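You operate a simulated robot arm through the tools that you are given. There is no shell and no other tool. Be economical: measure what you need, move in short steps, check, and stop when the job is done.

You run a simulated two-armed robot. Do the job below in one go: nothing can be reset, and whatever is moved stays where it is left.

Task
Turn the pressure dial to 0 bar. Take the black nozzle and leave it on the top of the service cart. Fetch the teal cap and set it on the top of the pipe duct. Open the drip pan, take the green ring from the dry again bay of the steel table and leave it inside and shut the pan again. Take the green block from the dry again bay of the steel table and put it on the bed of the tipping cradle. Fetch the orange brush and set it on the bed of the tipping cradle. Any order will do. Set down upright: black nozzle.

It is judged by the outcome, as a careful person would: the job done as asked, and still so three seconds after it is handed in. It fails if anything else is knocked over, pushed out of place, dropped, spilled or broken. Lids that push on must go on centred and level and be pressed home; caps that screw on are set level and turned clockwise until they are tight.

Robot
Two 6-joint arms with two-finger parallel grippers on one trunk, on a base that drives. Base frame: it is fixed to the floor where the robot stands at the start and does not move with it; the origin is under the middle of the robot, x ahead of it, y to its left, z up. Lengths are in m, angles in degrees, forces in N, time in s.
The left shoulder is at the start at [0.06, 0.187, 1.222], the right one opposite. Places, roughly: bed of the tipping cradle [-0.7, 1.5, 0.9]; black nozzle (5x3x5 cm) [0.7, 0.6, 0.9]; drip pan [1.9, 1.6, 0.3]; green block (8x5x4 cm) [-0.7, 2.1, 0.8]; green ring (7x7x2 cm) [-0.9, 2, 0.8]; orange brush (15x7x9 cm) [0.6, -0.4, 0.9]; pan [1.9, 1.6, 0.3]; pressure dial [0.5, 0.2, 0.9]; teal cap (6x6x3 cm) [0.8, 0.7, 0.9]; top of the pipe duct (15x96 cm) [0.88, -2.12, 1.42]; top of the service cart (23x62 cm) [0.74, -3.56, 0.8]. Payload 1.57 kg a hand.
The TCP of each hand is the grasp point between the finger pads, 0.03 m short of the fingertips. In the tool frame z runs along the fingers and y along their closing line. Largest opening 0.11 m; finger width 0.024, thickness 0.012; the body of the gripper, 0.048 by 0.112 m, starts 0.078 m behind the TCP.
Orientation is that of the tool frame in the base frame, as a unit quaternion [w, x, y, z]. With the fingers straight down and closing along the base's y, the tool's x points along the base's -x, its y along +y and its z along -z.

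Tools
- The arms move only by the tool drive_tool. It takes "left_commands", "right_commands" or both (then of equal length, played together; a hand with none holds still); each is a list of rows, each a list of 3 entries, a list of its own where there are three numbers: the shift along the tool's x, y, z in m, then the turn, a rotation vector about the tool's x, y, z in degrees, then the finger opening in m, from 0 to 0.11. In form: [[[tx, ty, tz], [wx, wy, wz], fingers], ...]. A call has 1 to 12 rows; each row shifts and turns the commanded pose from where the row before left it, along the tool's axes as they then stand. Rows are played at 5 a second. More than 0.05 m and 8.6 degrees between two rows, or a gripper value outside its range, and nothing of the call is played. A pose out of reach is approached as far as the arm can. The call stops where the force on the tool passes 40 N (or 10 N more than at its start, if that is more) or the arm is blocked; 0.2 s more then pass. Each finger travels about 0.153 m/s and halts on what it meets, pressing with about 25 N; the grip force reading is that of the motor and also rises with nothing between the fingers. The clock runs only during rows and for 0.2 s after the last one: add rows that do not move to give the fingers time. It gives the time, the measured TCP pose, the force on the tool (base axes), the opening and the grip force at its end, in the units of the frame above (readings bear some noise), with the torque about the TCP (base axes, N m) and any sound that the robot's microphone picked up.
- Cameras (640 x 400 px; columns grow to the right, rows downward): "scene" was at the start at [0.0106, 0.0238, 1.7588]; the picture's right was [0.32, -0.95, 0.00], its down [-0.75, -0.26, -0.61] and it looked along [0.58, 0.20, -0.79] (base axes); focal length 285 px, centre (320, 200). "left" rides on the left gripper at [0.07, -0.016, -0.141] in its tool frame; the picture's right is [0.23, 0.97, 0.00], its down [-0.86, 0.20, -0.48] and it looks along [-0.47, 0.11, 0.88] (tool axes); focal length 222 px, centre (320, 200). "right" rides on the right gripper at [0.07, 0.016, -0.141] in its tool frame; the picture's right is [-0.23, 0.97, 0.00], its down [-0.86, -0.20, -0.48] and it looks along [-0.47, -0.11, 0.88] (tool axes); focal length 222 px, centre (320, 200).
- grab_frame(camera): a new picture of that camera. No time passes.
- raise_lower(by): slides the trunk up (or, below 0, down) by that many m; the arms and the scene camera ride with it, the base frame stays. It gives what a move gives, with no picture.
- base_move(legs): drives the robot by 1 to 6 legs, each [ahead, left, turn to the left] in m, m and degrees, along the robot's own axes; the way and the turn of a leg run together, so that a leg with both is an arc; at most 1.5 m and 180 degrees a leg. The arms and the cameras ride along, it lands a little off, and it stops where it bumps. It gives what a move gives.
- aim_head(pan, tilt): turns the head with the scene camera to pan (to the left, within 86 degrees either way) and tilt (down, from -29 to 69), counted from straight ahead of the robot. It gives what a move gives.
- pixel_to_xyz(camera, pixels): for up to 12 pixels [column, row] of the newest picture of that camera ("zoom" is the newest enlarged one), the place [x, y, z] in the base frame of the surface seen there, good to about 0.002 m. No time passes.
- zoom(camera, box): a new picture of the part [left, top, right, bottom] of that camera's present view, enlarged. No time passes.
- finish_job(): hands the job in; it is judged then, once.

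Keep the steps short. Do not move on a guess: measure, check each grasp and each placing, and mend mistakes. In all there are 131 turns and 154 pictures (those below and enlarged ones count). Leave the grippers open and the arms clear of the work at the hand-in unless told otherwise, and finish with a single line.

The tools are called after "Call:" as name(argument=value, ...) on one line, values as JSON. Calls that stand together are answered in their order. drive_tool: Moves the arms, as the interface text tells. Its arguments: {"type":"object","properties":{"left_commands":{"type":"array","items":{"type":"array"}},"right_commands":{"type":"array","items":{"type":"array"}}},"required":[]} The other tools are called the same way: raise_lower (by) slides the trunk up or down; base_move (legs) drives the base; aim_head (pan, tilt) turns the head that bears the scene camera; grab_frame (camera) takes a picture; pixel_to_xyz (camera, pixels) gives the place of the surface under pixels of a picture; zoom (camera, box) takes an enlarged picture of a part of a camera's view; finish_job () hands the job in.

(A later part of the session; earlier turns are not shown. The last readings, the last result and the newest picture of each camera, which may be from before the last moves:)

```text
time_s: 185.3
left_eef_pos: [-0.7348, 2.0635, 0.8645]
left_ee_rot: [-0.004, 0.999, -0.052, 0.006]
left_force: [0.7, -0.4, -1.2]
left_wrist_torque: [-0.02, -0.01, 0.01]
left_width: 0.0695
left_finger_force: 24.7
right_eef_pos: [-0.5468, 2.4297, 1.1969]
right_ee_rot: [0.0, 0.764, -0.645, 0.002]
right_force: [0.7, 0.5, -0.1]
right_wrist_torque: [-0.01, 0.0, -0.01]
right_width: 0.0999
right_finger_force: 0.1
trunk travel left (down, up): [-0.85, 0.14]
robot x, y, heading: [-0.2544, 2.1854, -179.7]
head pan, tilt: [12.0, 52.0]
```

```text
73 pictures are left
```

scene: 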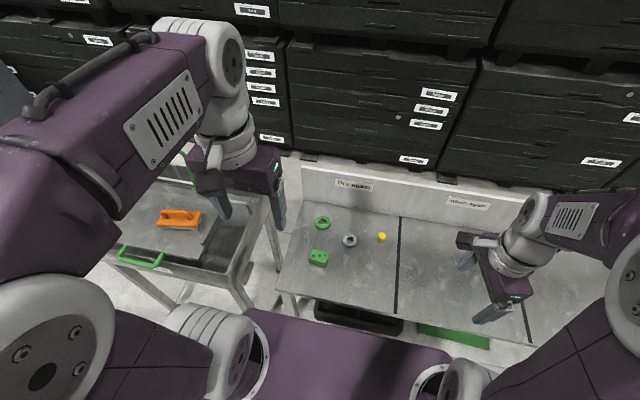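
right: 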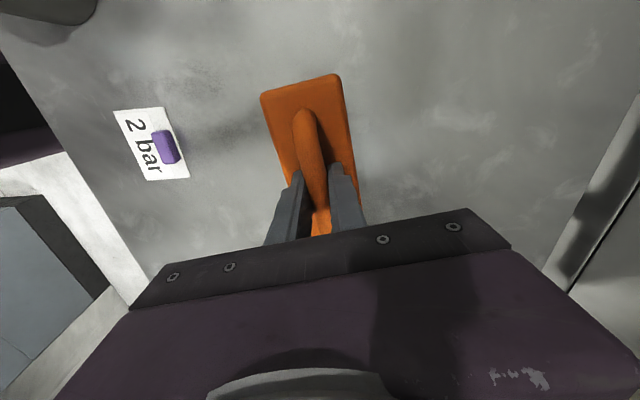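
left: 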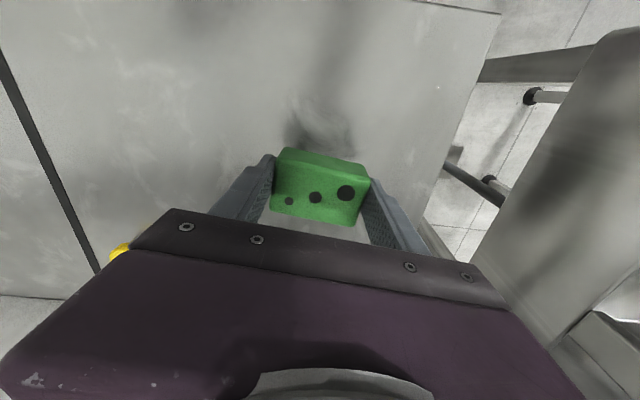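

The block is held (0.0695). I lift and pull it back, then drive to bring the right hand to the ring.

Call:
drive_tool(left_commands=[[[0, 0, -0.045], [0, 0, 0], 0.03], [[0, 0, -0.045], [0, 0, 0], 0.03], [[0, 0, -0.045], [0, 0, 0], 0.03], [[0, 0, -0.045], [0, 0, 0], 0.03], [[0, 0, -0.045], [0, 0, 0], 0.03], [[0, 0, -0.045], [0, 0, 0], 0.03], [[0, 0, -0.045], [0, 0, 0], 0.03], [[0.04, 0, -0.02], [0, 0, 0], 0.03], [[0.045, 0, 0], [0, 0, 0], 0.03], [[0.045, 0, 0], [0, 0, 0], 0.03], [[0.045, 0, 0], [0, 0, 0], 0.03]])

Call:
base_move(legs=[[0, 0.32, 0], [0.07, 0, 0]])

Call:
raise_lower(by=-0.13)

Call:
aim_head(pan=-10, tilt=50)

Call:
grab_frame(camera="scene")

Call:
grab_frame(camera="right")

```text
time_s: 187.7
left_eef_pos: [-0.5637, 2.0413, 1.2006]
left_ee_rot: [-0.003, 0.999, -0.052, 0.004]
left_force: [0.7, -1.4, -0.2]
left_wrist_torque: [0.01, -0.01, 0.02]
left_width: 0.0692
left_finger_force: 25.1
right_eef_pos: [-0.5455, 2.43, 1.1968]
right_ee_rot: [0.001, 0.764, -0.646, 0.0]
right_force: [0.8, -0.7, 0.4]
right_wrist_torque: [-0.02, 0.03, -0.01]
right_width: 0.1
right_finger_force: 0.1
trunk travel left (down, up): [-0.85, 0.14]
robot x, y, heading: [-0.2588, 2.1817, -179.7]
head pan, tilt: [12.0, 52.0]
```

```text
time_s: 190.4
left_eef_pos: [-0.6247, 1.7261, 1.2022]
left_ee_rot: [-0.003, 0.999, -0.051, 0.002]
left_force: [-0.5, 0.1, -1.1]
left_wrist_torque: [-0.01, 0.09, -0.05]
left_width: 0.0693
left_finger_force: 24.8
right_eef_pos: [-0.6065, 2.1131, 1.1985]
right_ee_rot: [0.002, 0.764, -0.645, -0.002]
right_force: [0.6, 0.5, 0.4]
right_wrist_torque: [0.0, 0.07, 0.01]
right_width: 0.0998
right_finger_force: 0.1
trunk travel left (down, up): [-0.85, 0.14]
robot x, y, heading: [-0.3262, 1.8648, -179.4]
head pan, tilt: [12.0, 52.0]
```

```text
time_s: 192.0
left_eef_pos: [-0.633, 1.725, 1.0691]
left_ee_rot: [-0.004, 0.999, -0.051, 0.006]
left_force: [0.6, 0.7, -1.4]
left_wrist_torque: [0.0, -0.01, 0.0]
left_width: 0.0693
left_finger_force: 25.0
right_eef_pos: [-0.6147, 2.1122, 1.0661]
right_ee_rot: [0.0, 0.764, -0.645, 0.002]
right_force: [-0.3, -0.6, 0.6]
right_wrist_torque: [0.02, 0.0, -0.01]
right_width: 0.1001
right_finger_force: 0.0
trunk travel left (down, up): [-0.72, 0.27]
robot x, y, heading: [-0.3227, 1.8655, -179.6]
head pan, tilt: [12.0, 52.0]
```

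```text
time_s: 192.8
left_eef_pos: [-0.6324, 1.724, 1.0693]
left_ee_rot: [-0.005, 0.999, -0.051, 0.005]
left_force: [0.2, 0.2, -0.9]
left_wrist_torque: [-0.03, -0.02, 0.02]
left_width: 0.0694
left_finger_force: 24.8
right_eef_pos: [-0.6127, 2.1119, 1.0662]
right_ee_rot: [-0.001, 0.765, -0.645, 0.001]
right_force: [-0.1, -0.8, -0.2]
right_wrist_torque: [-0.01, -0.01, -0.02]
right_width: 0.1001
right_finger_force: 0.1
trunk travel left (down, up): [-0.72, 0.27]
robot x, y, heading: [-0.3224, 1.8693, -179.4]
head pan, tilt: [-10.0, 50.0]
```

```text
72 pictures are left
```

scene: 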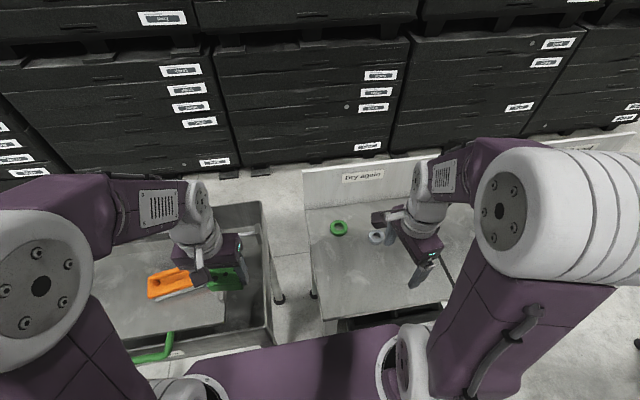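

```text
71 pictures are left
```

right: 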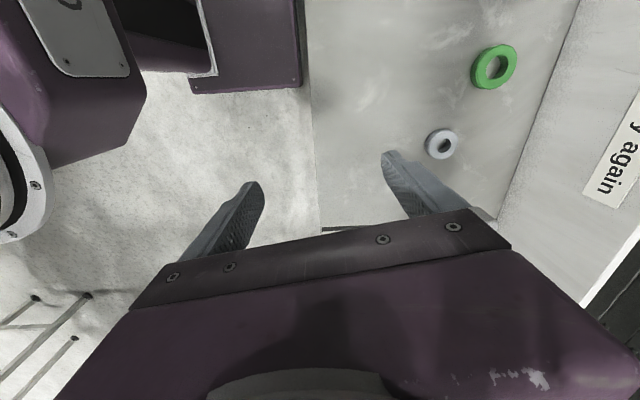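

Call:
pixel_to_xyz(camera="right", pixels=[[475, 65], [515, 65], [495, 46], [493, 87], [441, 144], [525, 150], [560, 70]])

Call:
pixel_to_xyz(camera="scene", pixels=[[337, 220], [331, 228], [346, 229], [339, 236], [345, 207], [320, 320], [312, 298], [376, 237]])

```text
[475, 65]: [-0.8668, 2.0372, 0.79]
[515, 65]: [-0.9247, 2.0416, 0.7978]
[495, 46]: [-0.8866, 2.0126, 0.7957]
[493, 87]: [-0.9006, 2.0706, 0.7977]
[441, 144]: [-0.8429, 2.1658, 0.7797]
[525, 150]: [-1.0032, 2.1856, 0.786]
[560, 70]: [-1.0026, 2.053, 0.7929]
```

```text
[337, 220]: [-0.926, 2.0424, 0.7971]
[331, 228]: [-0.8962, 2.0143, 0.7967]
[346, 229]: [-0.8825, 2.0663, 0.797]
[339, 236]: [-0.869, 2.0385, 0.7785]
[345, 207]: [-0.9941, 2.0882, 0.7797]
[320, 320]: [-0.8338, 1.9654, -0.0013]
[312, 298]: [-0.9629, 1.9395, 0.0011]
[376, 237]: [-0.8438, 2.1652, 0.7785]
```

Ring centre (−0.8965, 2.0415), board at x −1.003. I move the right hand over it, opening 0.085.

Call:
drive_tool(right_commands=[[[0.003, 0.0417, 0], [0, 0, 0], 0.085], [[0.003, 0.0417, 0], [0, 0, 0], 0.085], [[0.003, 0.0417, 0], [0, 0, 0], 0.085], [[0.003, 0.0417, 0], [0, 0, 0], 0.085], [[0.003, 0.0417, 0], [0, 0, 0], 0.085], [[0.003, 0.0417, 0], [0, 0, 0], 0.085], [[0.003, 0.0417, 0], [0, 0, 0], 0.085], [[0, 0, 0.045], [0, 0, 0], 0.085], [[0, 0, 0.045], [0, 0, 0], 0.085], [[0, 0, 0.045], [0, 0, 0], 0.085], [[0, 0, 0], [0, 0, 0], 0.085]])

Call:
grab_frame(camera="right")

```text
time_s: 195.2
left_eef_pos: [-0.6316, 1.7249, 1.07]
left_ee_rot: [-0.004, 0.999, -0.052, 0.005]
left_force: [-0.5, -0.4, -1.8]
left_wrist_torque: [-0.02, 0.03, 0.04]
left_width: 0.0693
left_finger_force: 24.9
right_eef_pos: [-0.8979, 2.0438, 0.9309]
right_ee_rot: [0.0, 0.764, -0.645, -0.001]
right_force: [-0.8, -0.1, 1.1]
right_wrist_torque: [-0.01, 0.01, 0.0]
right_width: 0.085
right_finger_force: 0.1
trunk travel left (down, up): [-0.72, 0.27]
robot x, y, heading: [-0.3246, 1.8649, -179.6]
head pan, tilt: [-10.0, 50.0]
```

```text
70 pictures are left
```

right: 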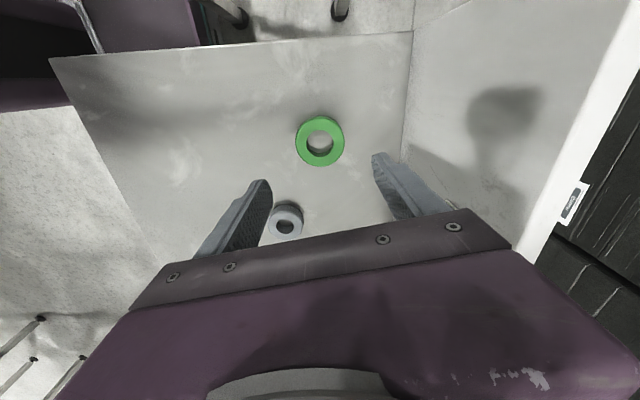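

Well centred. Down to 0.813 and close.

Call:
drive_tool(right_commands=[[[0.002, -0.001, 0.04], [0, 0, 0], 0.085], [[0, 0, 0.04], [0, 0, 0], 0.085], [[0, 0, 0.037], [0, 0, 0], 0.085], [[0, 0, 0], [0, 0, 0], 0.06], [[0, 0, 0], [0, 0, 0], 0.04], [[0, 0, 0], [0, 0, 0], 0.03], [[0, 0, 0], [0, 0, 0], 0.03], [[0, 0, -0.015], [0, 0, 0], 0.03], [[0, 0, -0.03], [0, 0, 0], 0.03], [[0, 0, 0], [0, 0, 0], 0.03]])

Call:
grab_frame(camera="right")

```text
time_s: 197.4
left_eef_pos: [-0.6323, 1.7231, 1.0704]
left_ee_rot: [-0.004, 0.999, -0.052, 0.005]
left_force: [0.2, -0.7, -1.6]
left_wrist_torque: [-0.02, 0.0, -0.04]
left_width: 0.0693
left_finger_force: 24.9
right_eef_pos: [-0.899, 2.0404, 0.8578]
right_ee_rot: [0.0, 0.764, -0.645, 0.001]
right_force: [-0.4, -1.0, 0.4]
right_wrist_torque: [0.01, -0.03, 0.01]
right_width: 0.0604
right_finger_force: 25.3
trunk travel left (down, up): [-0.72, 0.27]
robot x, y, heading: [-0.326, 1.8689, -179.4]
head pan, tilt: [-10.0, 50.0]
```

```text
69 pictures are left
```

right: 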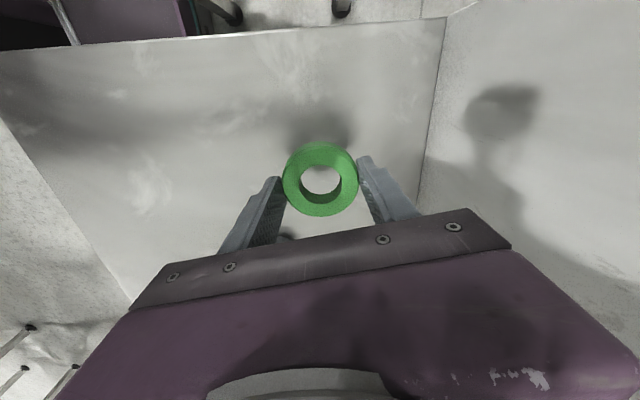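

Ring held (0.060). Lift and retract, raise the trunk, back off and move beside the cradle.

Call:
drive_tool(right_commands=[[[0, 0, -0.045], [0, 0, 0], 0.03], [[0, 0, -0.045], [0, 0, 0], 0.03], [[0, 0, -0.045], [0, 0, 0], 0.03], [[0, 0, -0.045], [0, 0, 0], 0.03], [[0, 0, -0.035], [0, 0, 0], 0.03], [[0, -0.045, 0], [0, 0, 0], 0.03], [[0, -0.045, 0], [0, 0, 0], 0.03], [[0, -0.045, 0], [0, 0, 0], 0.03], [[0, -0.045, 0], [0, 0, 0], 0.03], [[0, -0.045, 0], [0, 0, 0], 0.03], [[0, -0.045, 0], [0, 0, 0], 0.03]])

Call:
raise_lower(by=0.13)

Call:
base_move(legs=[[-0.07, 0, 0], [0, 0.34, 0]])

Call:
aim_head(pan=10, tilt=50)

Call:
grab_frame(camera="scene")

```text
time_s: 199.8
left_eef_pos: [-0.6306, 1.7241, 1.0703]
left_ee_rot: [-0.004, 0.999, -0.052, 0.005]
left_force: [-0.4, -0.4, -1.9]
left_wrist_torque: [0.02, 0.02, -0.04]
left_width: 0.0694
left_finger_force: 25.2
right_eef_pos: [-0.6249, 2.087, 1.0744]
right_ee_rot: [0.0, 0.765, -0.644, -0.001]
right_force: [0.3, 0.1, -0.5]
right_wrist_torque: [-0.01, 0.03, 0.01]
right_width: 0.0605
right_finger_force: 25.3
trunk travel left (down, up): [-0.72, 0.27]
robot x, y, heading: [-0.324, 1.8657, -179.6]
head pan, tilt: [-10.0, 50.0]
```

```text
time_s: 201.4
left_eef_pos: [-0.6332, 1.7234, 1.2004]
left_ee_rot: [-0.004, 0.999, -0.051, 0.006]
left_force: [-0.2, 0.4, -1.2]
left_wrist_torque: [0.01, -0.01, -0.01]
left_width: 0.0695
left_finger_force: 25.1
right_eef_pos: [-0.6273, 2.087, 1.2036]
right_ee_rot: [0.0, 0.764, -0.645, 0.001]
right_force: [0.3, -0.4, -0.1]
right_wrist_torque: [-0.01, 0.01, -0.03]
right_width: 0.0606
right_finger_force: 25.3
trunk travel left (down, up): [-0.85, 0.14]
robot x, y, heading: [-0.3269, 1.8692, -179.4]
head pan, tilt: [-10.0, 50.0]
```

```text
time_s: 204.2
left_eef_pos: [-0.5629, 1.3913, 1.1999]
left_ee_rot: [-0.004, 0.999, -0.054, 0.005]
left_force: [-0.3, -0.5, -0.5]
left_wrist_torque: [-0.02, 0.0, -0.03]
left_width: 0.0695
left_finger_force: 25.0
right_eef_pos: [-0.556, 1.7547, 1.2036]
right_ee_rot: [0.001, 0.762, -0.647, 0.001]
right_force: [-0.5, -0.4, -0.6]
right_wrist_torque: [-0.05, 0.01, 0.02]
right_width: 0.0603
right_finger_force: 25.4
trunk travel left (down, up): [-0.85, 0.14]
robot x, y, heading: [-0.2531, 1.5305, -179.7]
head pan, tilt: [-10.0, 50.0]
```

```text
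time_s: 205.1
left_eef_pos: [-0.5621, 1.3888, 1.1994]
left_ee_rot: [-0.004, 0.999, -0.054, 0.005]
left_force: [-0.5, 0.3, -1.4]
left_wrist_torque: [0.01, 0.0, 0.03]
left_width: 0.0693
left_finger_force: 25.0
right_eef_pos: [-0.5544, 1.7522, 1.2039]
right_ee_rot: [0.0, 0.763, -0.646, 0.0]
right_force: [-1.1, -0.3, -0.2]
right_wrist_torque: [0.01, 0.03, -0.01]
right_width: 0.0602
right_finger_force: 25.0
trunk travel left (down, up): [-0.85, 0.14]
robot x, y, heading: [-0.2517, 1.5317, -179.7]
head pan, tilt: [10.0, 50.0]
```

```text
68 pictures are left
```

scene: 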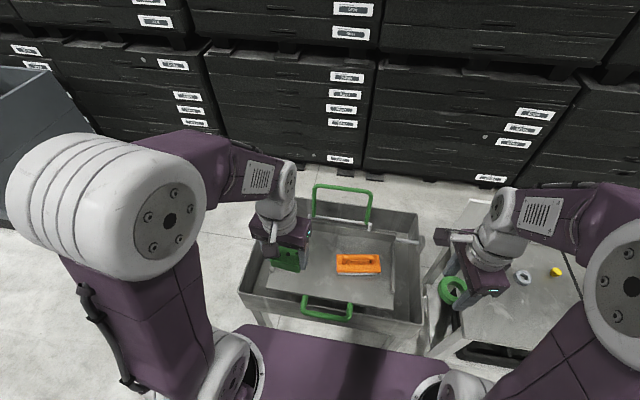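

I place the block at (−0.725, 1.385): over it, then down to 0.96.

Call:
drive_tool(left_commands=[[[-0.0404, 0.0054, 0], [0, 0, 0], 0.03], [[-0.0404, 0.0054, 0], [0, 0, 0], 0.03], [[-0.0404, 0.0054, 0], [0, 0, 0], 0.03], [[-0.0404, 0.0054, 0], [0, 0, 0], 0.03], [[0, 0, 0.045], [0, 0, 0], 0.03], [[0, 0, 0.045], [0, 0, 0], 0.03], [[0, 0, 0.045], [0, 0, 0], 0.03], [[0, 0, 0.045], [0, 0, 0], 0.03], [[0, 0, 0.045], [0, 0, 0], 0.03], [[0, 0, 0.025], [0, 0, 0], 0.03], [[0, 0, 0], [0, 0, 0], 0.03]])

Call:
zoom(camera="scene", box=[220, 170, 440, 335])

```text
time_s: 207.5
left_eef_pos: [-0.7226, 1.3881, 0.9469]
left_ee_rot: [-0.004, 0.999, -0.054, 0.006]
left_force: [0.6, 0.3, -1.6]
left_wrist_torque: [0.0, 0.0, -0.02]
left_width: 0.0694
left_finger_force: 25.6
right_eef_pos: [-0.5553, 1.7526, 1.2038]
right_ee_rot: [0.0, 0.763, -0.647, 0.001]
right_force: [-1.2, 0.2, 0.3]
right_wrist_torque: [0.01, -0.03, -0.01]
right_width: 0.0602
right_finger_force: 24.9
trunk travel left (down, up): [-0.85, 0.14]
robot x, y, heading: [-0.2536, 1.5316, -179.8]
head pan, tilt: [10.0, 50.0]
```

```text
2.42 times, centred on (330, 252) of scene
```

zoom: 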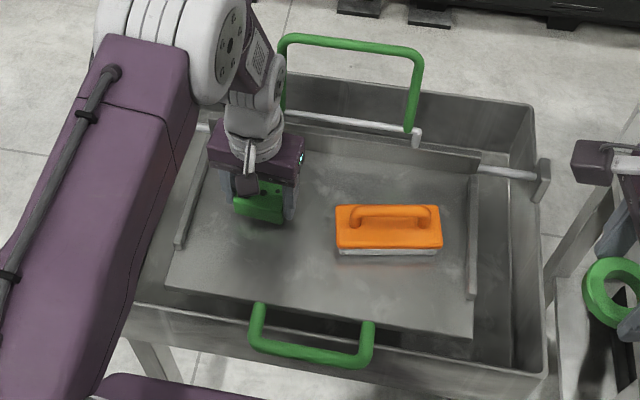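

Over the bed, clear of the brush. Creep down to contact.

Call:
drive_tool(left_commands=[[[0, 0, 0.006], [0, 0, 0], 0.03], [[0, 0, 0.003], [0, 0, 0], 0.03], [[0, 0, 0.002], [0, 0, 0], 0.03], [[0, 0, 0], [0, 0, 0], 0.03]])

```text
time_s: 208.5
left_eef_pos: [-0.7206, 1.3869, 0.9368]
left_ee_rot: [-0.004, 0.999, -0.054, 0.005]
left_force: [-0.7, 0.4, -2.0]
left_wrist_torque: [0.04, -0.06, 0.01]
left_width: 0.0692
left_finger_force: 25.1
right_eef_pos: [-0.5551, 1.7517, 1.2047]
right_ee_rot: [-0.001, 0.763, -0.647, 0.001]
right_force: [0.6, -0.3, -0.8]
right_wrist_torque: [0.03, -0.01, 0.01]
right_width: 0.0603
right_finger_force: 25.3
trunk travel left (down, up): [-0.85, 0.14]
robot x, y, heading: [-0.2504, 1.5331, -179.6]
head pan, tilt: [10.0, 50.0]
```

Call:
drive_tool(left_commands=[[[0, 0, 0.002], [0, 0, 0], 0.03], [[0, 0, 0.0015], [0, 0, 0], 0.03], [[0, 0, 0], [0, 0, 0], 0.03]])

```text
time_s: 209.3
left_eef_pos: [-0.7207, 1.3865, 0.934]
left_ee_rot: [-0.004, 0.999, -0.054, 0.004]
left_force: [1.0, -1.1, 7.8]
left_wrist_torque: [-0.31, 0.07, 0.02]
left_width: 0.0694
left_finger_force: 24.9
right_eef_pos: [-0.5533, 1.7532, 1.2033]
right_ee_rot: [0.0, 0.763, -0.647, 0.001]
right_force: [0.5, 0.1, -0.2]
right_wrist_torque: [0.02, -0.01, 0.01]
right_width: 0.0604
right_finger_force: 25.3
trunk travel left (down, up): [-0.85, 0.14]
robot x, y, heading: [-0.2514, 1.5315, -179.6]
head pan, tilt: [10.0, 50.0]
```

Contact (8 N). Open, lift up and retract.

Call:
drive_tool(left_commands=[[[0, 0, 0], [0, 0, 0], 0.085], [[0, 0, 0], [0, 0, 0], 0.095], [[0, 0, 0], [0, 0, 0], 0.095], [[0, 0, -0.03], [0, 0, 0], 0.095], [[0, 0, -0.045], [0, 0, 0], 0.095], [[0, 0, -0.045], [0, 0, 0], 0.095], [[0, 0, -0.045], [0, 0, 0], 0.095], [[0, 0, -0.045], [0, 0, 0], 0.095], [[0, 0, -0.045], [0, 0, 0], 0.1], [[0.045, 0, 0], [0, 0, 0], 0.1], [[0.045, 0, 0], [0, 0, 0], 0.1], [[0.045, 0, 0], [0, 0, 0], 0.1]])

Call:
grab_frame(camera="scene")

```text
time_s: 211.9
left_eef_pos: [-0.5877, 1.3712, 1.1897]
left_ee_rot: [-0.004, 0.999, -0.054, 0.005]
left_force: [0.9, -0.9, -0.7]
left_wrist_torque: [-0.01, 0.04, 0.05]
left_width: 0.1001
left_finger_force: 0.1
right_eef_pos: [-0.5538, 1.7527, 1.2033]
right_ee_rot: [0.0, 0.763, -0.647, 0.0]
right_force: [0.6, -0.3, 0.4]
right_wrist_torque: [0.04, 0.02, 0.01]
right_width: 0.0603
right_finger_force: 25.0
trunk travel left (down, up): [-0.85, 0.14]
robot x, y, heading: [-0.253, 1.5329, -179.6]
head pan, tilt: [10.0, 50.0]
```

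```text
66 pictures are left
```

scene: 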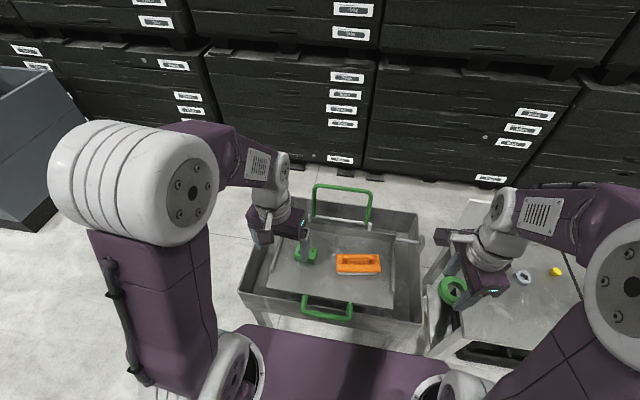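

Brush and block are on the bed. Next I look for the drip pan: back off, slide to y≈2.45, turn to face +x and look.

Call:
base_move(legs=[[-0.25, 0, 0], [0, -0.92, 0], [0, 0, -90], [0, 0, -90]])

Call:
aim_head(pan=0, tilt=25)

Call:
grab_frame(camera="scene")

Call:
aim_head(pan=45, tilt=25)

Call:
grab_frame(camera="scene")

```text
time_s: 225.8
left_eef_pos: [0.3336, 2.6121, 1.1901]
left_ee_rot: [-0.006, 0.058, 0.998, -0.004]
left_force: [0.7, 0.4, -0.1]
left_wrist_torque: [0.03, 0.01, 0.01]
left_width: 0.0998
left_finger_force: 0.1
right_eef_pos: [0.2966, 2.2297, 1.2034]
right_ee_rot: [-0.001, 0.65, 0.76, 0.0]
right_force: [-0.1, 0.4, 0.3]
right_wrist_torque: [-0.03, -0.01, 0.03]
right_width: 0.0599
right_finger_force: 25.2
trunk travel left (down, up): [-0.85, 0.14]
robot x, y, heading: [-0.0038, 2.4532, 0.1]
head pan, tilt: [10.0, 50.0]
```

```text
time_s: 226.7
left_eef_pos: [0.3332, 2.6124, 1.1885]
left_ee_rot: [-0.005, 0.059, 0.998, -0.004]
left_force: [0.2, 0.1, -0.4]
left_wrist_torque: [0.04, 0.01, 0.01]
left_width: 0.1
left_finger_force: 0.0
right_eef_pos: [0.2962, 2.2311, 1.2035]
right_ee_rot: [-0.001, 0.65, 0.76, 0.001]
right_force: [0.5, -0.2, 0.0]
right_wrist_torque: [0.0, 0.0, 0.01]
right_width: 0.0604
right_finger_force: 24.9
trunk travel left (down, up): [-0.85, 0.14]
robot x, y, heading: [-0.005, 2.454, -0.3]
head pan, tilt: [0.0, 25.0]
```

```text
65 pictures are left
```

scene: 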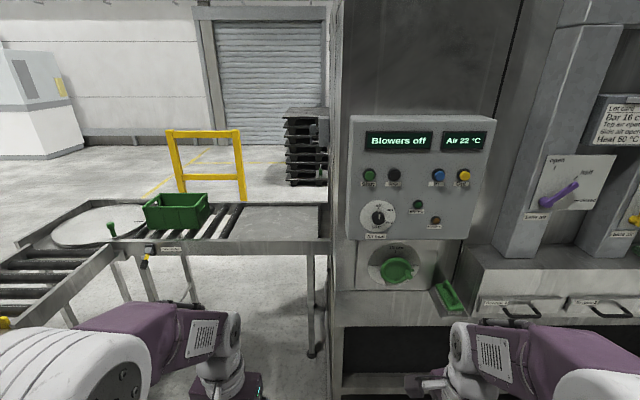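

```text
time_s: 227.8
left_eef_pos: [0.3338, 2.6126, 1.1893]
left_ee_rot: [-0.006, 0.059, 0.998, -0.004]
left_force: [0.3, -0.3, 0.5]
left_wrist_torque: [-0.02, -0.02, 0.02]
left_width: 0.0999
left_finger_force: 0.0
right_eef_pos: [0.2959, 2.2305, 1.2034]
right_ee_rot: [-0.001, 0.649, 0.76, 0.0]
right_force: [-0.5, -0.1, -0.5]
right_wrist_torque: [-0.01, 0.03, 0.0]
right_width: 0.0603
right_finger_force: 24.9
trunk travel left (down, up): [-0.85, 0.14]
robot x, y, heading: [-0.0043, 2.4511, -0.1]
head pan, tilt: [45.0, 25.0]
```

```text
64 pictures are left
```

scene: 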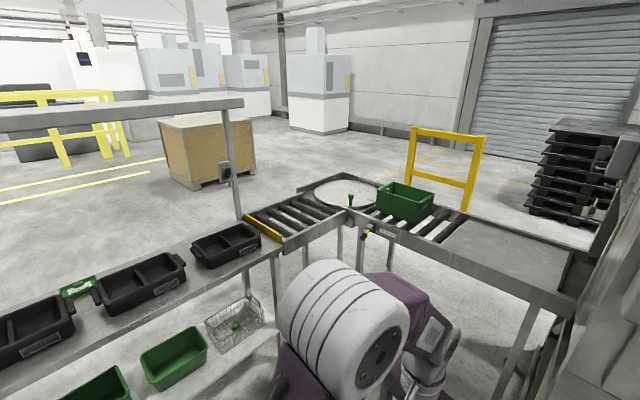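

I map the conveyor and machine end.

Call:
pixel_to_xyz(camera="scene", pixels=[[248, 218], [290, 245], [345, 215], [545, 300], [580, 250], [515, 235], [630, 200], [275, 385], [240, 245], [560, 270], [500, 390], [600, 330]])

Call:
aim_head(pan=10, tilt=15)

Call:
grab_frame(camera="scene")

```text
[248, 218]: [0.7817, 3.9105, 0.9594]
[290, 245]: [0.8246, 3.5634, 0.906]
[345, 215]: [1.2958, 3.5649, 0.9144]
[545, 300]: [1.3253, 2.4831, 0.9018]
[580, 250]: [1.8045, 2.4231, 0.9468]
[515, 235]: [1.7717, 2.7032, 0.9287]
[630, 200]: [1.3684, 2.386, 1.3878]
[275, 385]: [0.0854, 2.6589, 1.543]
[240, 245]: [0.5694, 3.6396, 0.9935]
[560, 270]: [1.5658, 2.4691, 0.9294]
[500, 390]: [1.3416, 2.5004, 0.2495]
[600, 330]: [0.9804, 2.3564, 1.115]
```

```text
time_s: 228.8
left_eef_pos: [0.3338, 2.6123, 1.1895]
left_ee_rot: [-0.005, 0.059, 0.998, -0.004]
left_force: [-0.5, 0.0, -0.6]
left_wrist_torque: [0.02, 0.01, 0.0]
left_width: 0.1
left_finger_force: 0.0
right_eef_pos: [0.2967, 2.2307, 1.2025]
right_ee_rot: [-0.001, 0.65, 0.76, 0.0]
right_force: [-0.1, 0.1, -0.3]
right_wrist_torque: [0.03, -0.01, -0.03]
right_width: 0.0602
right_finger_force: 25.0
trunk travel left (down, up): [-0.85, 0.14]
robot x, y, heading: [-0.0073, 2.4529, -0.5]
head pan, tilt: [10.0, 15.0]
```

```text
63 pictures are left
```

scene: 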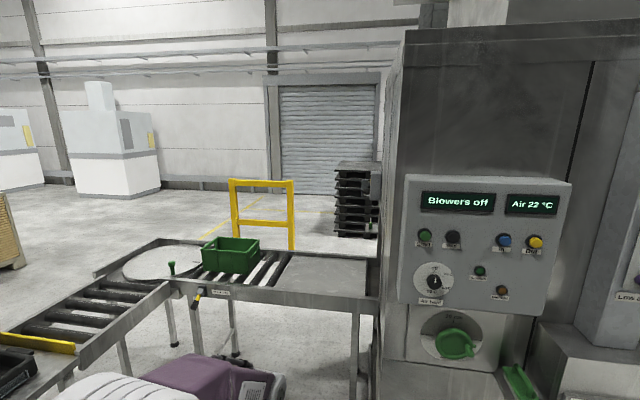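

The conveyor encloses this side; the pan at (1.9, 1.6) must be reached from behind the machine. I measure obstacles on the far side.

Call:
pixel_to_xyz(camera="scene", pixels=[[234, 215], [292, 215], [292, 245], [338, 236], [376, 236], [378, 200], [310, 225], [330, 320], [235, 350], [10, 265], [175, 340], [120, 350]])

Call:
aim_head(pan=86, tilt=25)

Call:
grab_frame(camera="scene")

```text
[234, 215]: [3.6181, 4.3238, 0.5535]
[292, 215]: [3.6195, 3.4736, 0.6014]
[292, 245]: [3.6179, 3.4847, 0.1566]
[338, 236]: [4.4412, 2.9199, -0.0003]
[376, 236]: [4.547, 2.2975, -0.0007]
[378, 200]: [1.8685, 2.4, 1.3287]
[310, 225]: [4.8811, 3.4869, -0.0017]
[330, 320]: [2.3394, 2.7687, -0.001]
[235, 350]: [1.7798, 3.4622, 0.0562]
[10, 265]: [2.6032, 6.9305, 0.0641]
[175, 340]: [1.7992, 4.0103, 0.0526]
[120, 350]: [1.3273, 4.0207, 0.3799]
```

```text
time_s: 230.3
left_eef_pos: [0.3347, 2.6129, 1.1889]
left_ee_rot: [-0.005, 0.058, 0.998, -0.005]
left_force: [0.2, -0.5, 0.9]
left_wrist_torque: [0.05, 0.01, 0.0]
left_width: 0.0999
left_finger_force: 0.1
right_eef_pos: [0.2957, 2.2312, 1.2028]
right_ee_rot: [-0.002, 0.651, 0.759, 0.0]
right_force: [-0.7, -0.8, 0.1]
right_wrist_torque: [-0.03, 0.02, 0.03]
right_width: 0.0602
right_finger_force: 25.2
trunk travel left (down, up): [-0.85, 0.14]
robot x, y, heading: [-0.0036, 2.4527, -0.2]
head pan, tilt: [85.9, 25.0]
```

```text
62 pictures are left
```

scene: 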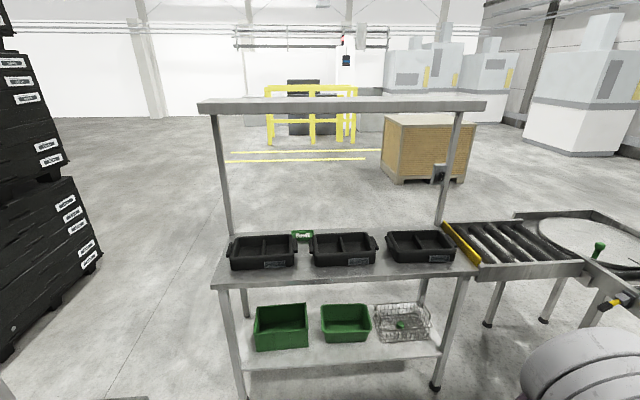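

Call:
pixel_to_xyz(camera="scene", pixels=[[100, 290], [20, 350], [215, 285], [245, 305], [200, 105], [485, 105], [150, 250], [385, 180], [460, 185], [475, 270], [270, 145], [50, 390]])

```text
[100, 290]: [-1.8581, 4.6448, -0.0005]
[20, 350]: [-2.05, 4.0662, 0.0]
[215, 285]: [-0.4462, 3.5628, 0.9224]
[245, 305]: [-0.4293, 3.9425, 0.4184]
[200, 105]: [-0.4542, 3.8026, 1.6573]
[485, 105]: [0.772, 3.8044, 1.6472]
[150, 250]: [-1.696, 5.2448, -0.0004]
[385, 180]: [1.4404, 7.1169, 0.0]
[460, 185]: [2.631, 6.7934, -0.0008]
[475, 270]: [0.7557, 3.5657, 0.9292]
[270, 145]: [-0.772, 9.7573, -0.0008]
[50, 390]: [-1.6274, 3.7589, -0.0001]
```

The way round is between the steel table and crate table, then past x≈−1.1. I turn to face −x and measure the gap precisely.

Call:
base_move(legs=[[0, 0, 90], [0, 0, 90.3]])

Call:
aim_head(pan=-40, tilt=45)

Call:
grab_frame(camera="scene")

```text
time_s: 238.3
left_eef_pos: [-0.341, 2.2895, 1.1885]
left_ee_rot: [-0.004, 0.999, -0.048, 0.005]
left_force: [0.8, -0.3, 1.0]
left_wrist_torque: [-0.02, -0.01, -0.01]
left_width: 0.0999
left_finger_force: 0.0
right_eef_pos: [-0.3102, 2.6719, 1.2027]
right_ee_rot: [0.0, 0.767, -0.641, 0.001]
right_force: [0.4, -0.3, -0.4]
right_wrist_torque: [-0.02, 0.01, -0.02]
right_width: 0.0604
right_finger_force: 24.8
trunk travel left (down, up): [-0.85, 0.14]
robot x, y, heading: [-0.0054, 2.4543, -179.1]
head pan, tilt: [85.9, 25.0]
```

```text
time_s: 240.4
left_eef_pos: [-0.3408, 2.2892, 1.189]
left_ee_rot: [-0.004, 0.999, -0.047, 0.005]
left_force: [0.8, 0.1, -0.2]
left_wrist_torque: [-0.01, 0.0, 0.0]
left_width: 0.1001
left_finger_force: 0.0
right_eef_pos: [-0.3104, 2.6706, 1.2029]
right_ee_rot: [-0.001, 0.767, -0.641, 0.002]
right_force: [-0.2, 0.7, -0.2]
right_wrist_torque: [0.02, 0.01, 0.03]
right_width: 0.0604
right_finger_force: 24.7
trunk travel left (down, up): [-0.85, 0.14]
robot x, y, heading: [-0.0032, 2.4509, -178.9]
head pan, tilt: [-40.0, 45.0]
```

```text
61 pictures are left
```

scene: 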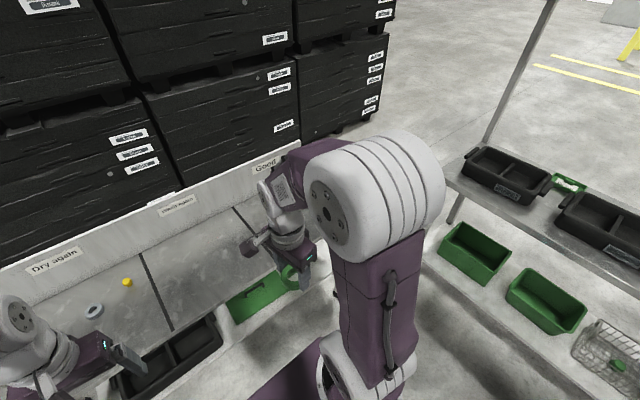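

Call:
base_move(legs=[[0, -0.6, 0]])

Call:
aim_head(pan=5, tilt=40)

Call:
grab_frame(camera="scene")

```text
time_s: 243.8
left_eef_pos: [-0.3503, 2.8815, 1.1893]
left_ee_rot: [-0.004, 0.999, -0.048, 0.005]
left_force: [-0.4, -0.6, 0.0]
left_wrist_torque: [0.0, -0.02, 0.0]
left_width: 0.0998
left_finger_force: 0.0
right_eef_pos: [-0.3201, 3.2633, 1.2046]
right_ee_rot: [0.0, 0.767, -0.641, 0.0]
right_force: [-0.1, 0.0, -0.1]
right_wrist_torque: [0.0, -0.02, -0.02]
right_width: 0.0605
right_finger_force: 25.0
trunk travel left (down, up): [-0.85, 0.14]
robot x, y, heading: [-0.0124, 3.0476, -178.9]
head pan, tilt: [-40.0, 45.0]
```

```text
time_s: 244.9
left_eef_pos: [-0.3511, 2.8834, 1.1891]
left_ee_rot: [-0.004, 0.999, -0.047, 0.005]
left_force: [-0.4, 0.3, 0.4]
left_wrist_torque: [0.01, -0.01, -0.01]
left_width: 0.0999
left_finger_force: 0.0
right_eef_pos: [-0.3211, 3.265, 1.2043]
right_ee_rot: [-0.001, 0.768, -0.641, 0.001]
right_force: [0.1, -0.6, -0.3]
right_wrist_torque: [-0.06, 0.02, 0.01]
right_width: 0.0603
right_finger_force: 24.7
trunk travel left (down, up): [-0.85, 0.14]
robot x, y, heading: [-0.0167, 3.0506, -179.1]
head pan, tilt: [5.0, 40.0]
```

```text
60 pictures are left
```

scene: 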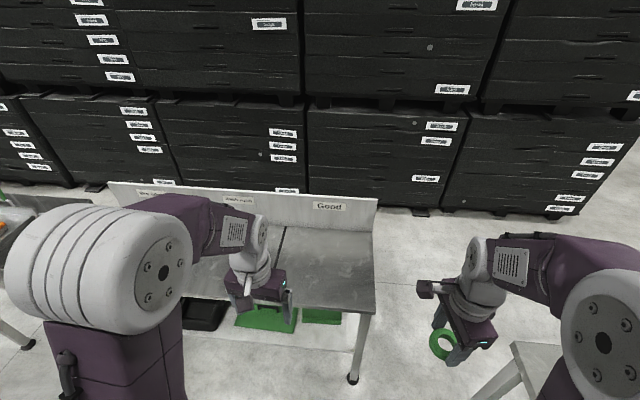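

Call:
pixel_to_xyz(camera="scene", pixels=[[374, 312], [352, 378], [376, 240], [378, 200], [513, 345], [460, 208], [410, 210], [560, 215], [420, 300], [300, 310]])

```text
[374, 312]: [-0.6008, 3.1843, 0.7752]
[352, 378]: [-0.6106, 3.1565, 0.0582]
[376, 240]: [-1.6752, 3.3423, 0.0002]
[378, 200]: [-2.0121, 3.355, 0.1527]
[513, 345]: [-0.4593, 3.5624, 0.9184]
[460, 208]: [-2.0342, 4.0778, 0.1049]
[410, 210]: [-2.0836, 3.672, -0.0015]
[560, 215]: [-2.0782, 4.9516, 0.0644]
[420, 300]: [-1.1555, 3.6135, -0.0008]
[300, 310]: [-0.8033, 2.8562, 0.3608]
```

The gap between the tables is only 0.40 m – too narrow. But there is a corridor behind the cradle and tables (x≈−1.5). I go back down to y≈0.75 and look at that entry.

Call:
base_move(legs=[[0.08, 0.0, 0], [0, 1.15, 0], [0, 1.15, 0]])

Call:
aim_head(pan=0, tilt=30)

Call:
grab_frame(camera="scene")

```text
time_s: 256.9
left_eef_pos: [-0.3462, 0.5588, 1.1894]
left_ee_rot: [-0.003, 0.999, -0.036, 0.006]
left_force: [-0.6, 0.1, -0.7]
left_wrist_torque: [-0.02, 0.0, -0.01]
left_width: 0.1001
left_finger_force: 0.0
right_eef_pos: [-0.3267, 0.9414, 1.2038]
right_ee_rot: [0.0, 0.774, -0.634, 0.001]
right_force: [0.2, -0.5, -1.0]
right_wrist_torque: [0.01, 0.01, 0.01]
right_width: 0.0604
right_finger_force: 25.2
trunk travel left (down, up): [-0.85, 0.14]
robot x, y, heading: [-0.0162, 0.7307, -177.6]
head pan, tilt: [5.0, 40.0]
```

```text
time_s: 257.7
left_eef_pos: [-0.3479, 0.5573, 1.1893]
left_ee_rot: [-0.005, 0.999, -0.037, 0.006]
left_force: [-0.3, -0.7, 0.9]
left_wrist_torque: [0.01, -0.01, 0.02]
left_width: 0.1001
left_finger_force: 0.0
right_eef_pos: [-0.3264, 0.9413, 1.2049]
right_ee_rot: [-0.001, 0.774, -0.633, 0.001]
right_force: [0.2, 1.0, -0.4]
right_wrist_torque: [0.01, -0.01, 0.01]
right_width: 0.0606
right_finger_force: 25.1
trunk travel left (down, up): [-0.85, 0.14]
robot x, y, heading: [-0.0163, 0.7322, -177.7]
head pan, tilt: [0.0, 30.0]
```

```text
59 pictures are left
```

scene: 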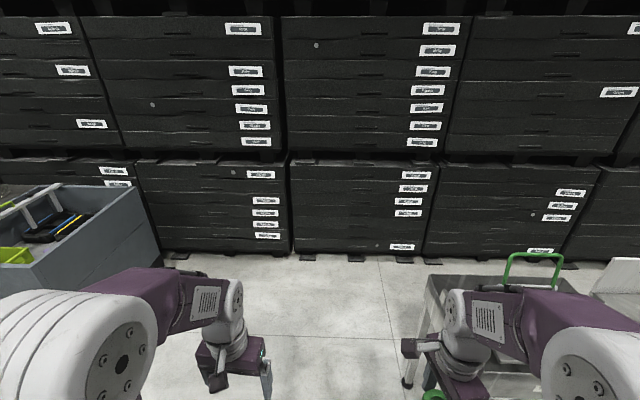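

Call:
pixel_to_xyz(camera="scene", pixels=[[160, 262], [146, 190], [40, 265], [405, 385], [425, 278], [350, 258], [500, 262], [235, 255], [540, 282], [610, 290], [300, 330], [420, 300]])

```text
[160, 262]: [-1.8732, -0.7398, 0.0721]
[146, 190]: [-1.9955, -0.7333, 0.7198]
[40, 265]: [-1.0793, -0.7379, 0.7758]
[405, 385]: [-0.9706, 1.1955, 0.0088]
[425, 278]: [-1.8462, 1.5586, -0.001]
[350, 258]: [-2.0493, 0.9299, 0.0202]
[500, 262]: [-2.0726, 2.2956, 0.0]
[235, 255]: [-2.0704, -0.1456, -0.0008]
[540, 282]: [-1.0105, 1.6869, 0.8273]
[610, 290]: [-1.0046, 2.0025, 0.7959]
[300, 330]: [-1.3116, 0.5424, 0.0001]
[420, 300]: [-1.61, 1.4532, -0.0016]
```

Corridor x −1.03…−2.03 is free. I drive in: ahead to x≈−1.45, turn to face +y, then along the corridor to y≈4.6.

Call:
base_move(legs=[[1.42, 0, 0], [0, 0, -92.3], [0, 0.06, 0], [1.4, 0, 0]])

```text
time_s: 275.8
left_eef_pos: [-1.6231, 2.4229, 1.1895]
left_ee_rot: [0.0, -0.663, 0.748, -0.007]
left_force: [0.1, 0.2, -0.5]
left_wrist_torque: [-0.02, -0.02, 0.0]
left_width: 0.1
left_finger_force: 0.1
right_eef_pos: [-1.2397, 2.3833, 1.2029]
right_ee_rot: [0.0, -0.077, 0.997, -0.001]
right_force: [-0.8, 0.6, -0.5]
right_wrist_torque: [0.01, -0.05, 0.01]
right_width: 0.0603
right_finger_force: 25.2
trunk travel left (down, up): [-0.85, 0.14]
robot x, y, heading: [-1.4603, 2.0857, 89.8]
head pan, tilt: [0.0, 30.0]
```

Call:
base_move(legs=[[1.3, 0.05, 0], [1.27, 0, 0], [0, 0, -89.8], [1.45, 0, 0]])

Call:
aim_head(pan=-15, tilt=25)

Call:
grab_frame(camera="scene")

```text
time_s: 299.0
left_eef_pos: [0.3315, 4.819, 1.1892]
left_ee_rot: [-0.004, 0.057, 0.998, -0.004]
left_force: [0.0, 0.0, 0.6]
left_wrist_torque: [-0.01, 0.0, 0.0]
left_width: 0.1003
left_finger_force: 0.1
right_eef_pos: [0.2943, 4.4376, 1.204]
right_ee_rot: [0.0, 0.649, 0.761, -0.001]
right_force: [-0.1, -0.1, -0.2]
right_wrist_torque: [-0.03, 0.05, 0.0]
right_width: 0.0599
right_finger_force: 25.2
trunk travel left (down, up): [-0.85, 0.14]
robot x, y, heading: [-0.0034, 4.6607, -0.0]
head pan, tilt: [0.0, 30.0]
```

```text
time_s: 299.8
left_eef_pos: [0.3319, 4.8194, 1.1895]
left_ee_rot: [-0.005, 0.057, 0.998, -0.004]
left_force: [-0.1, -0.4, -0.1]
left_wrist_torque: [-0.03, 0.01, 0.01]
left_width: 0.0998
left_finger_force: 0.0
right_eef_pos: [0.2946, 4.4384, 1.203]
right_ee_rot: [-0.001, 0.649, 0.761, 0.0]
right_force: [0.0, 0.2, -0.3]
right_wrist_torque: [0.01, 0.0, 0.04]
right_width: 0.0601
right_finger_force: 25.0
trunk travel left (down, up): [-0.85, 0.14]
robot x, y, heading: [-0.0061, 4.6665, -0.1]
head pan, tilt: [-15.0, 25.0]
```

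```text
58 pictures are left
```

scene: 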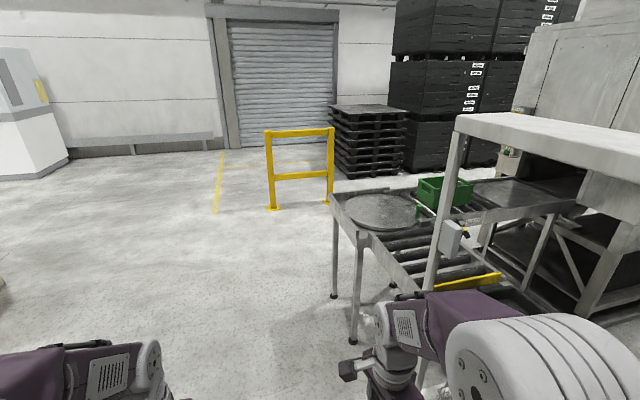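

The way is clear. I continue to x≈2.6 and turn to face −y.

Call:
base_move(legs=[[1.35, 0, 0], [1.3, 0, 0], [0, 0, -90]])

Call:
aim_head(pan=-20, tilt=25)

Call:
grab_frame(camera="scene")

```text
time_s: 316.5
left_eef_pos: [2.8052, 4.3502, 1.1903]
left_ee_rot: [-0.007, 0.743, 0.669, 0.001]
left_force: [-0.4, 0.9, 0.5]
left_wrist_torque: [0.02, 0.0, 0.01]
left_width: 0.1
left_finger_force: 0.2
right_eef_pos: [2.4218, 4.3845, 1.2024]
right_ee_rot: [0.0, 0.997, 0.083, 0.0]
right_force: [0.1, -0.3, 0.5]
right_wrist_torque: [0.02, 0.01, 0.03]
right_width: 0.0601
right_finger_force: 24.9
trunk travel left (down, up): [-0.85, 0.14]
robot x, y, heading: [2.6432, 4.6912, -89.7]
head pan, tilt: [-15.0, 25.0]
```

```text
time_s: 317.2
left_eef_pos: [2.8042, 4.3498, 1.1889]
left_ee_rot: [-0.007, 0.743, 0.669, 0.001]
left_force: [0.0, -0.6, 0.3]
left_wrist_torque: [-0.04, 0.0, 0.04]
left_width: 0.1003
left_finger_force: 0.0
right_eef_pos: [2.4229, 4.3853, 1.2036]
right_ee_rot: [-0.001, 0.996, 0.084, 0.0]
right_force: [0.4, -0.6, -0.1]
right_wrist_torque: [0.01, -0.02, -0.01]
right_width: 0.0601
right_finger_force: 24.7
trunk travel left (down, up): [-0.85, 0.14]
robot x, y, heading: [2.6456, 4.6882, -89.4]
head pan, tilt: [-20.0, 25.0]
```

```text
57 pictures are left
```

scene: 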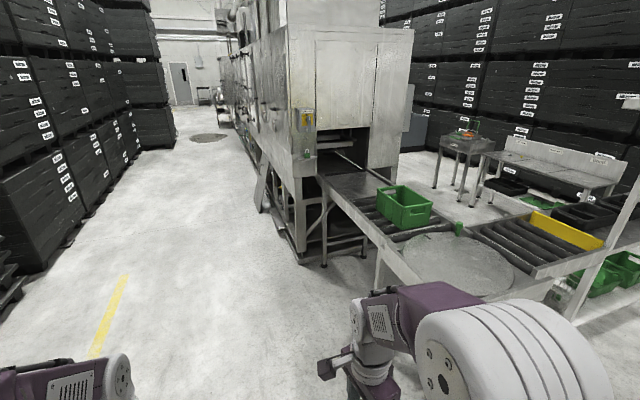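

A free aisle runs behind the machine. I drive to y≈2.2 and look at its rear.

Call:
base_move(legs=[[1.3, 0, 0], [1.2, 0, 0]])

Call:
aim_head(pan=-60, tilt=40)

Call:
grab_frame(camera="scene")

```text
time_s: 329.4
left_eef_pos: [2.8494, 1.8607, 1.1892]
left_ee_rot: [-0.006, 0.738, 0.675, 0.001]
left_force: [0.2, -0.4, 0.0]
left_wrist_torque: [0.01, 0.02, -0.01]
left_width: 0.1001
left_finger_force: 0.0
right_eef_pos: [2.4671, 1.887, 1.2037]
right_ee_rot: [-0.001, 0.996, 0.091, 0.0]
right_force: [0.4, 0.1, -1.3]
right_wrist_torque: [0.01, 0.0, 0.0]
right_width: 0.0598
right_finger_force: 25.3
trunk travel left (down, up): [-0.85, 0.14]
robot x, y, heading: [2.6791, 2.194, -88.6]
head pan, tilt: [-20.0, 25.0]
```

```text
time_s: 330.4
left_eef_pos: [2.8491, 1.8601, 1.1892]
left_ee_rot: [-0.007, 0.738, 0.675, 0.001]
left_force: [-0.8, -0.1, 0.2]
left_wrist_torque: [-0.01, -0.05, -0.01]
left_width: 0.1
left_finger_force: 0.0
right_eef_pos: [2.4662, 1.8866, 1.2029]
right_ee_rot: [-0.002, 0.996, 0.091, -0.001]
right_force: [-0.1, 0.5, -1.5]
right_wrist_torque: [-0.03, -0.01, -0.02]
right_width: 0.0599
right_finger_force: 25.3
trunk travel left (down, up): [-0.85, 0.14]
robot x, y, heading: [2.6791, 2.1936, -88.5]
head pan, tilt: [-60.0, 40.0]
```

```text
56 pictures are left
```

scene: 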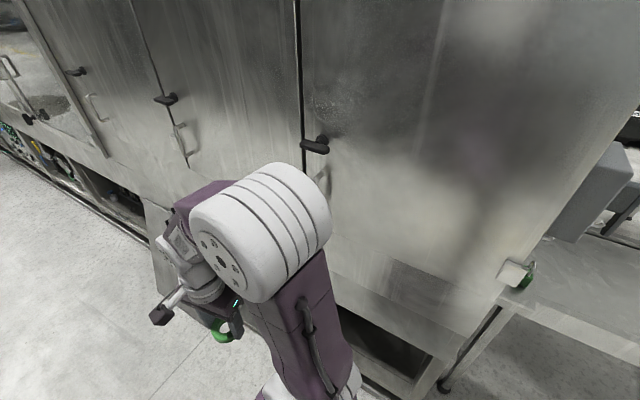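

Call:
pixel_to_xyz(camera="scene", pixels=[[400, 200], [360, 260], [430, 370], [315, 145], [380, 320], [170, 130], [445, 380], [140, 230]])

Call:
base_move(legs=[[0.4, 0.05, 0], [0, 0, -91.4]])

Call:
aim_head(pan=0, tilt=55)

Call:
grab_frame(camera="scene")

```text
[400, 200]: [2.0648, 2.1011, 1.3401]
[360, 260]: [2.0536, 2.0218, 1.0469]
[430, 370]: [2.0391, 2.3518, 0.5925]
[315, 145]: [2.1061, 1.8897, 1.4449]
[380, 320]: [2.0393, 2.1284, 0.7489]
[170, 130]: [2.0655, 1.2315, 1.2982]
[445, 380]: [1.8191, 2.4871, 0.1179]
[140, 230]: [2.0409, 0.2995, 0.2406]
```

```text
time_s: 336.8
left_eef_pos: [2.405, 1.629, 1.1892]
left_ee_rot: [-0.004, 0.999, -0.045, 0.005]
left_force: [0.7, -0.3, -0.3]
left_wrist_torque: [-0.02, 0.02, -0.01]
left_width: 0.0999
left_finger_force: 0.1
right_eef_pos: [2.4338, 2.0112, 1.2034]
right_ee_rot: [0.0, 0.768, -0.641, 0.001]
right_force: [0.5, -0.8, 0.1]
right_wrist_torque: [-0.01, 0.01, 0.03]
right_width: 0.0596
right_finger_force: 24.9
trunk travel left (down, up): [-0.85, 0.14]
robot x, y, heading: [2.7399, 1.7955, -178.6]
head pan, tilt: [-60.0, 40.0]
```

```text
time_s: 338.1
left_eef_pos: [2.4047, 1.6284, 1.1891]
left_ee_rot: [-0.004, 0.999, -0.045, 0.005]
left_force: [0.2, 0.2, -0.4]
left_wrist_torque: [0.01, -0.01, 0.03]
left_width: 0.1001
left_finger_force: 0.0
right_eef_pos: [2.434, 2.0111, 1.2042]
right_ee_rot: [0.0, 0.768, -0.64, 0.001]
right_force: [0.7, 0.7, -0.2]
right_wrist_torque: [0.01, 0.01, -0.03]
right_width: 0.0601
right_finger_force: 25.0
trunk travel left (down, up): [-0.85, 0.14]
robot x, y, heading: [2.7387, 1.7991, -178.8]
head pan, tilt: [0.0, 55.0]
```

```text
55 pictures are left
```

scene: 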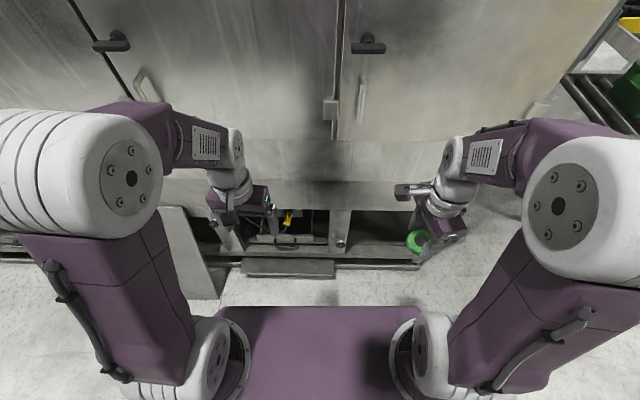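

Call:
zoom(camera="scene", box=[150, 170, 440, 310])

Call:
grab_frame(camera="left")

Call:
grab_frame(camera="right")

```text
2.21 times, centred on (295, 240) of scene
```

zoom: 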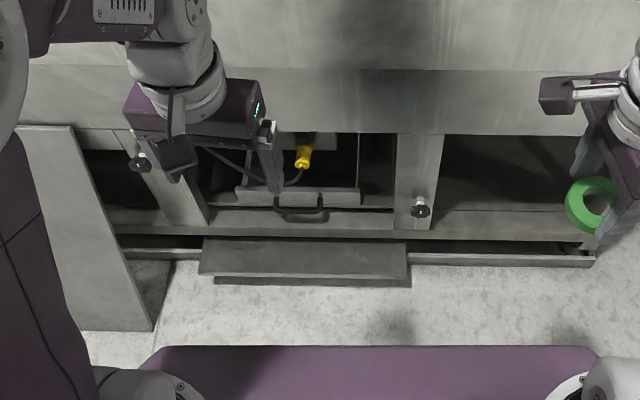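

```text
53 pictures are left
```

left: 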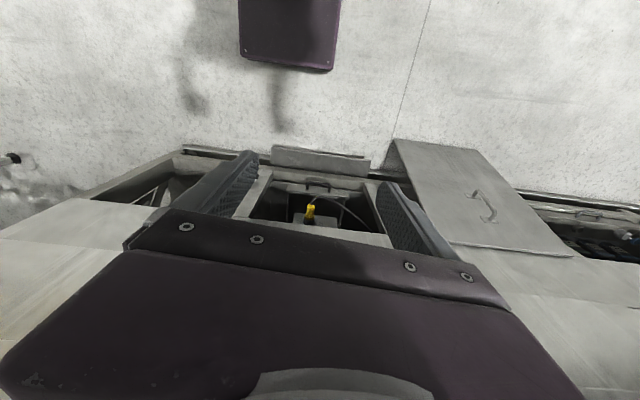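

```text
52 pictures are left
```

right: 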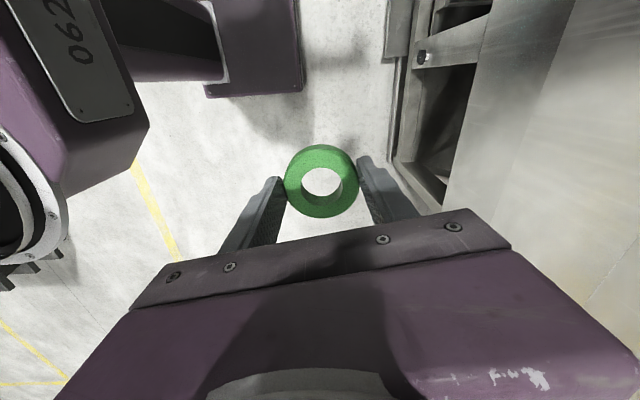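

The pan with a black handle is under the machine. I measure it.

Call:
pixel_to_xyz(camera="zoom", pixels=[[300, 210], [277, 204], [322, 204], [300, 195], [250, 195], [350, 198], [300, 222], [300, 245], [300, 275], [155, 330], [420, 210], [140, 162]])

Call:
pixel_to_xyz(camera="left", pixels=[[318, 186], [305, 182], [331, 184], [320, 155], [310, 210], [270, 205], [360, 215], [400, 142], [488, 210]])

```text
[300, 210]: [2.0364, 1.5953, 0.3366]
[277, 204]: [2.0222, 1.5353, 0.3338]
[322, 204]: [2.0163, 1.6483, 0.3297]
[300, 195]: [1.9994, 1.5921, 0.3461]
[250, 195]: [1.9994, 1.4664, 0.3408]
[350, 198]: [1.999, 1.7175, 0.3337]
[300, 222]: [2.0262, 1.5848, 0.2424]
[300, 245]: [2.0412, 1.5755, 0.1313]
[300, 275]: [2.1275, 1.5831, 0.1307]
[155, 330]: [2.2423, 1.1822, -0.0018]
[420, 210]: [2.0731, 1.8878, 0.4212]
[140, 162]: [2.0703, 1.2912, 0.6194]
```

```text
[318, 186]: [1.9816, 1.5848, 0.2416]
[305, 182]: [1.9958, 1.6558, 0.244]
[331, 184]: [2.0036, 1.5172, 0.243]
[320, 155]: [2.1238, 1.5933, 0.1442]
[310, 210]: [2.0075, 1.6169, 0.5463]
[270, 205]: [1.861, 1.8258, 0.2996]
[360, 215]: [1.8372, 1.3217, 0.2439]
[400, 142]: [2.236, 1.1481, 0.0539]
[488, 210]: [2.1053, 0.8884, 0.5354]
```

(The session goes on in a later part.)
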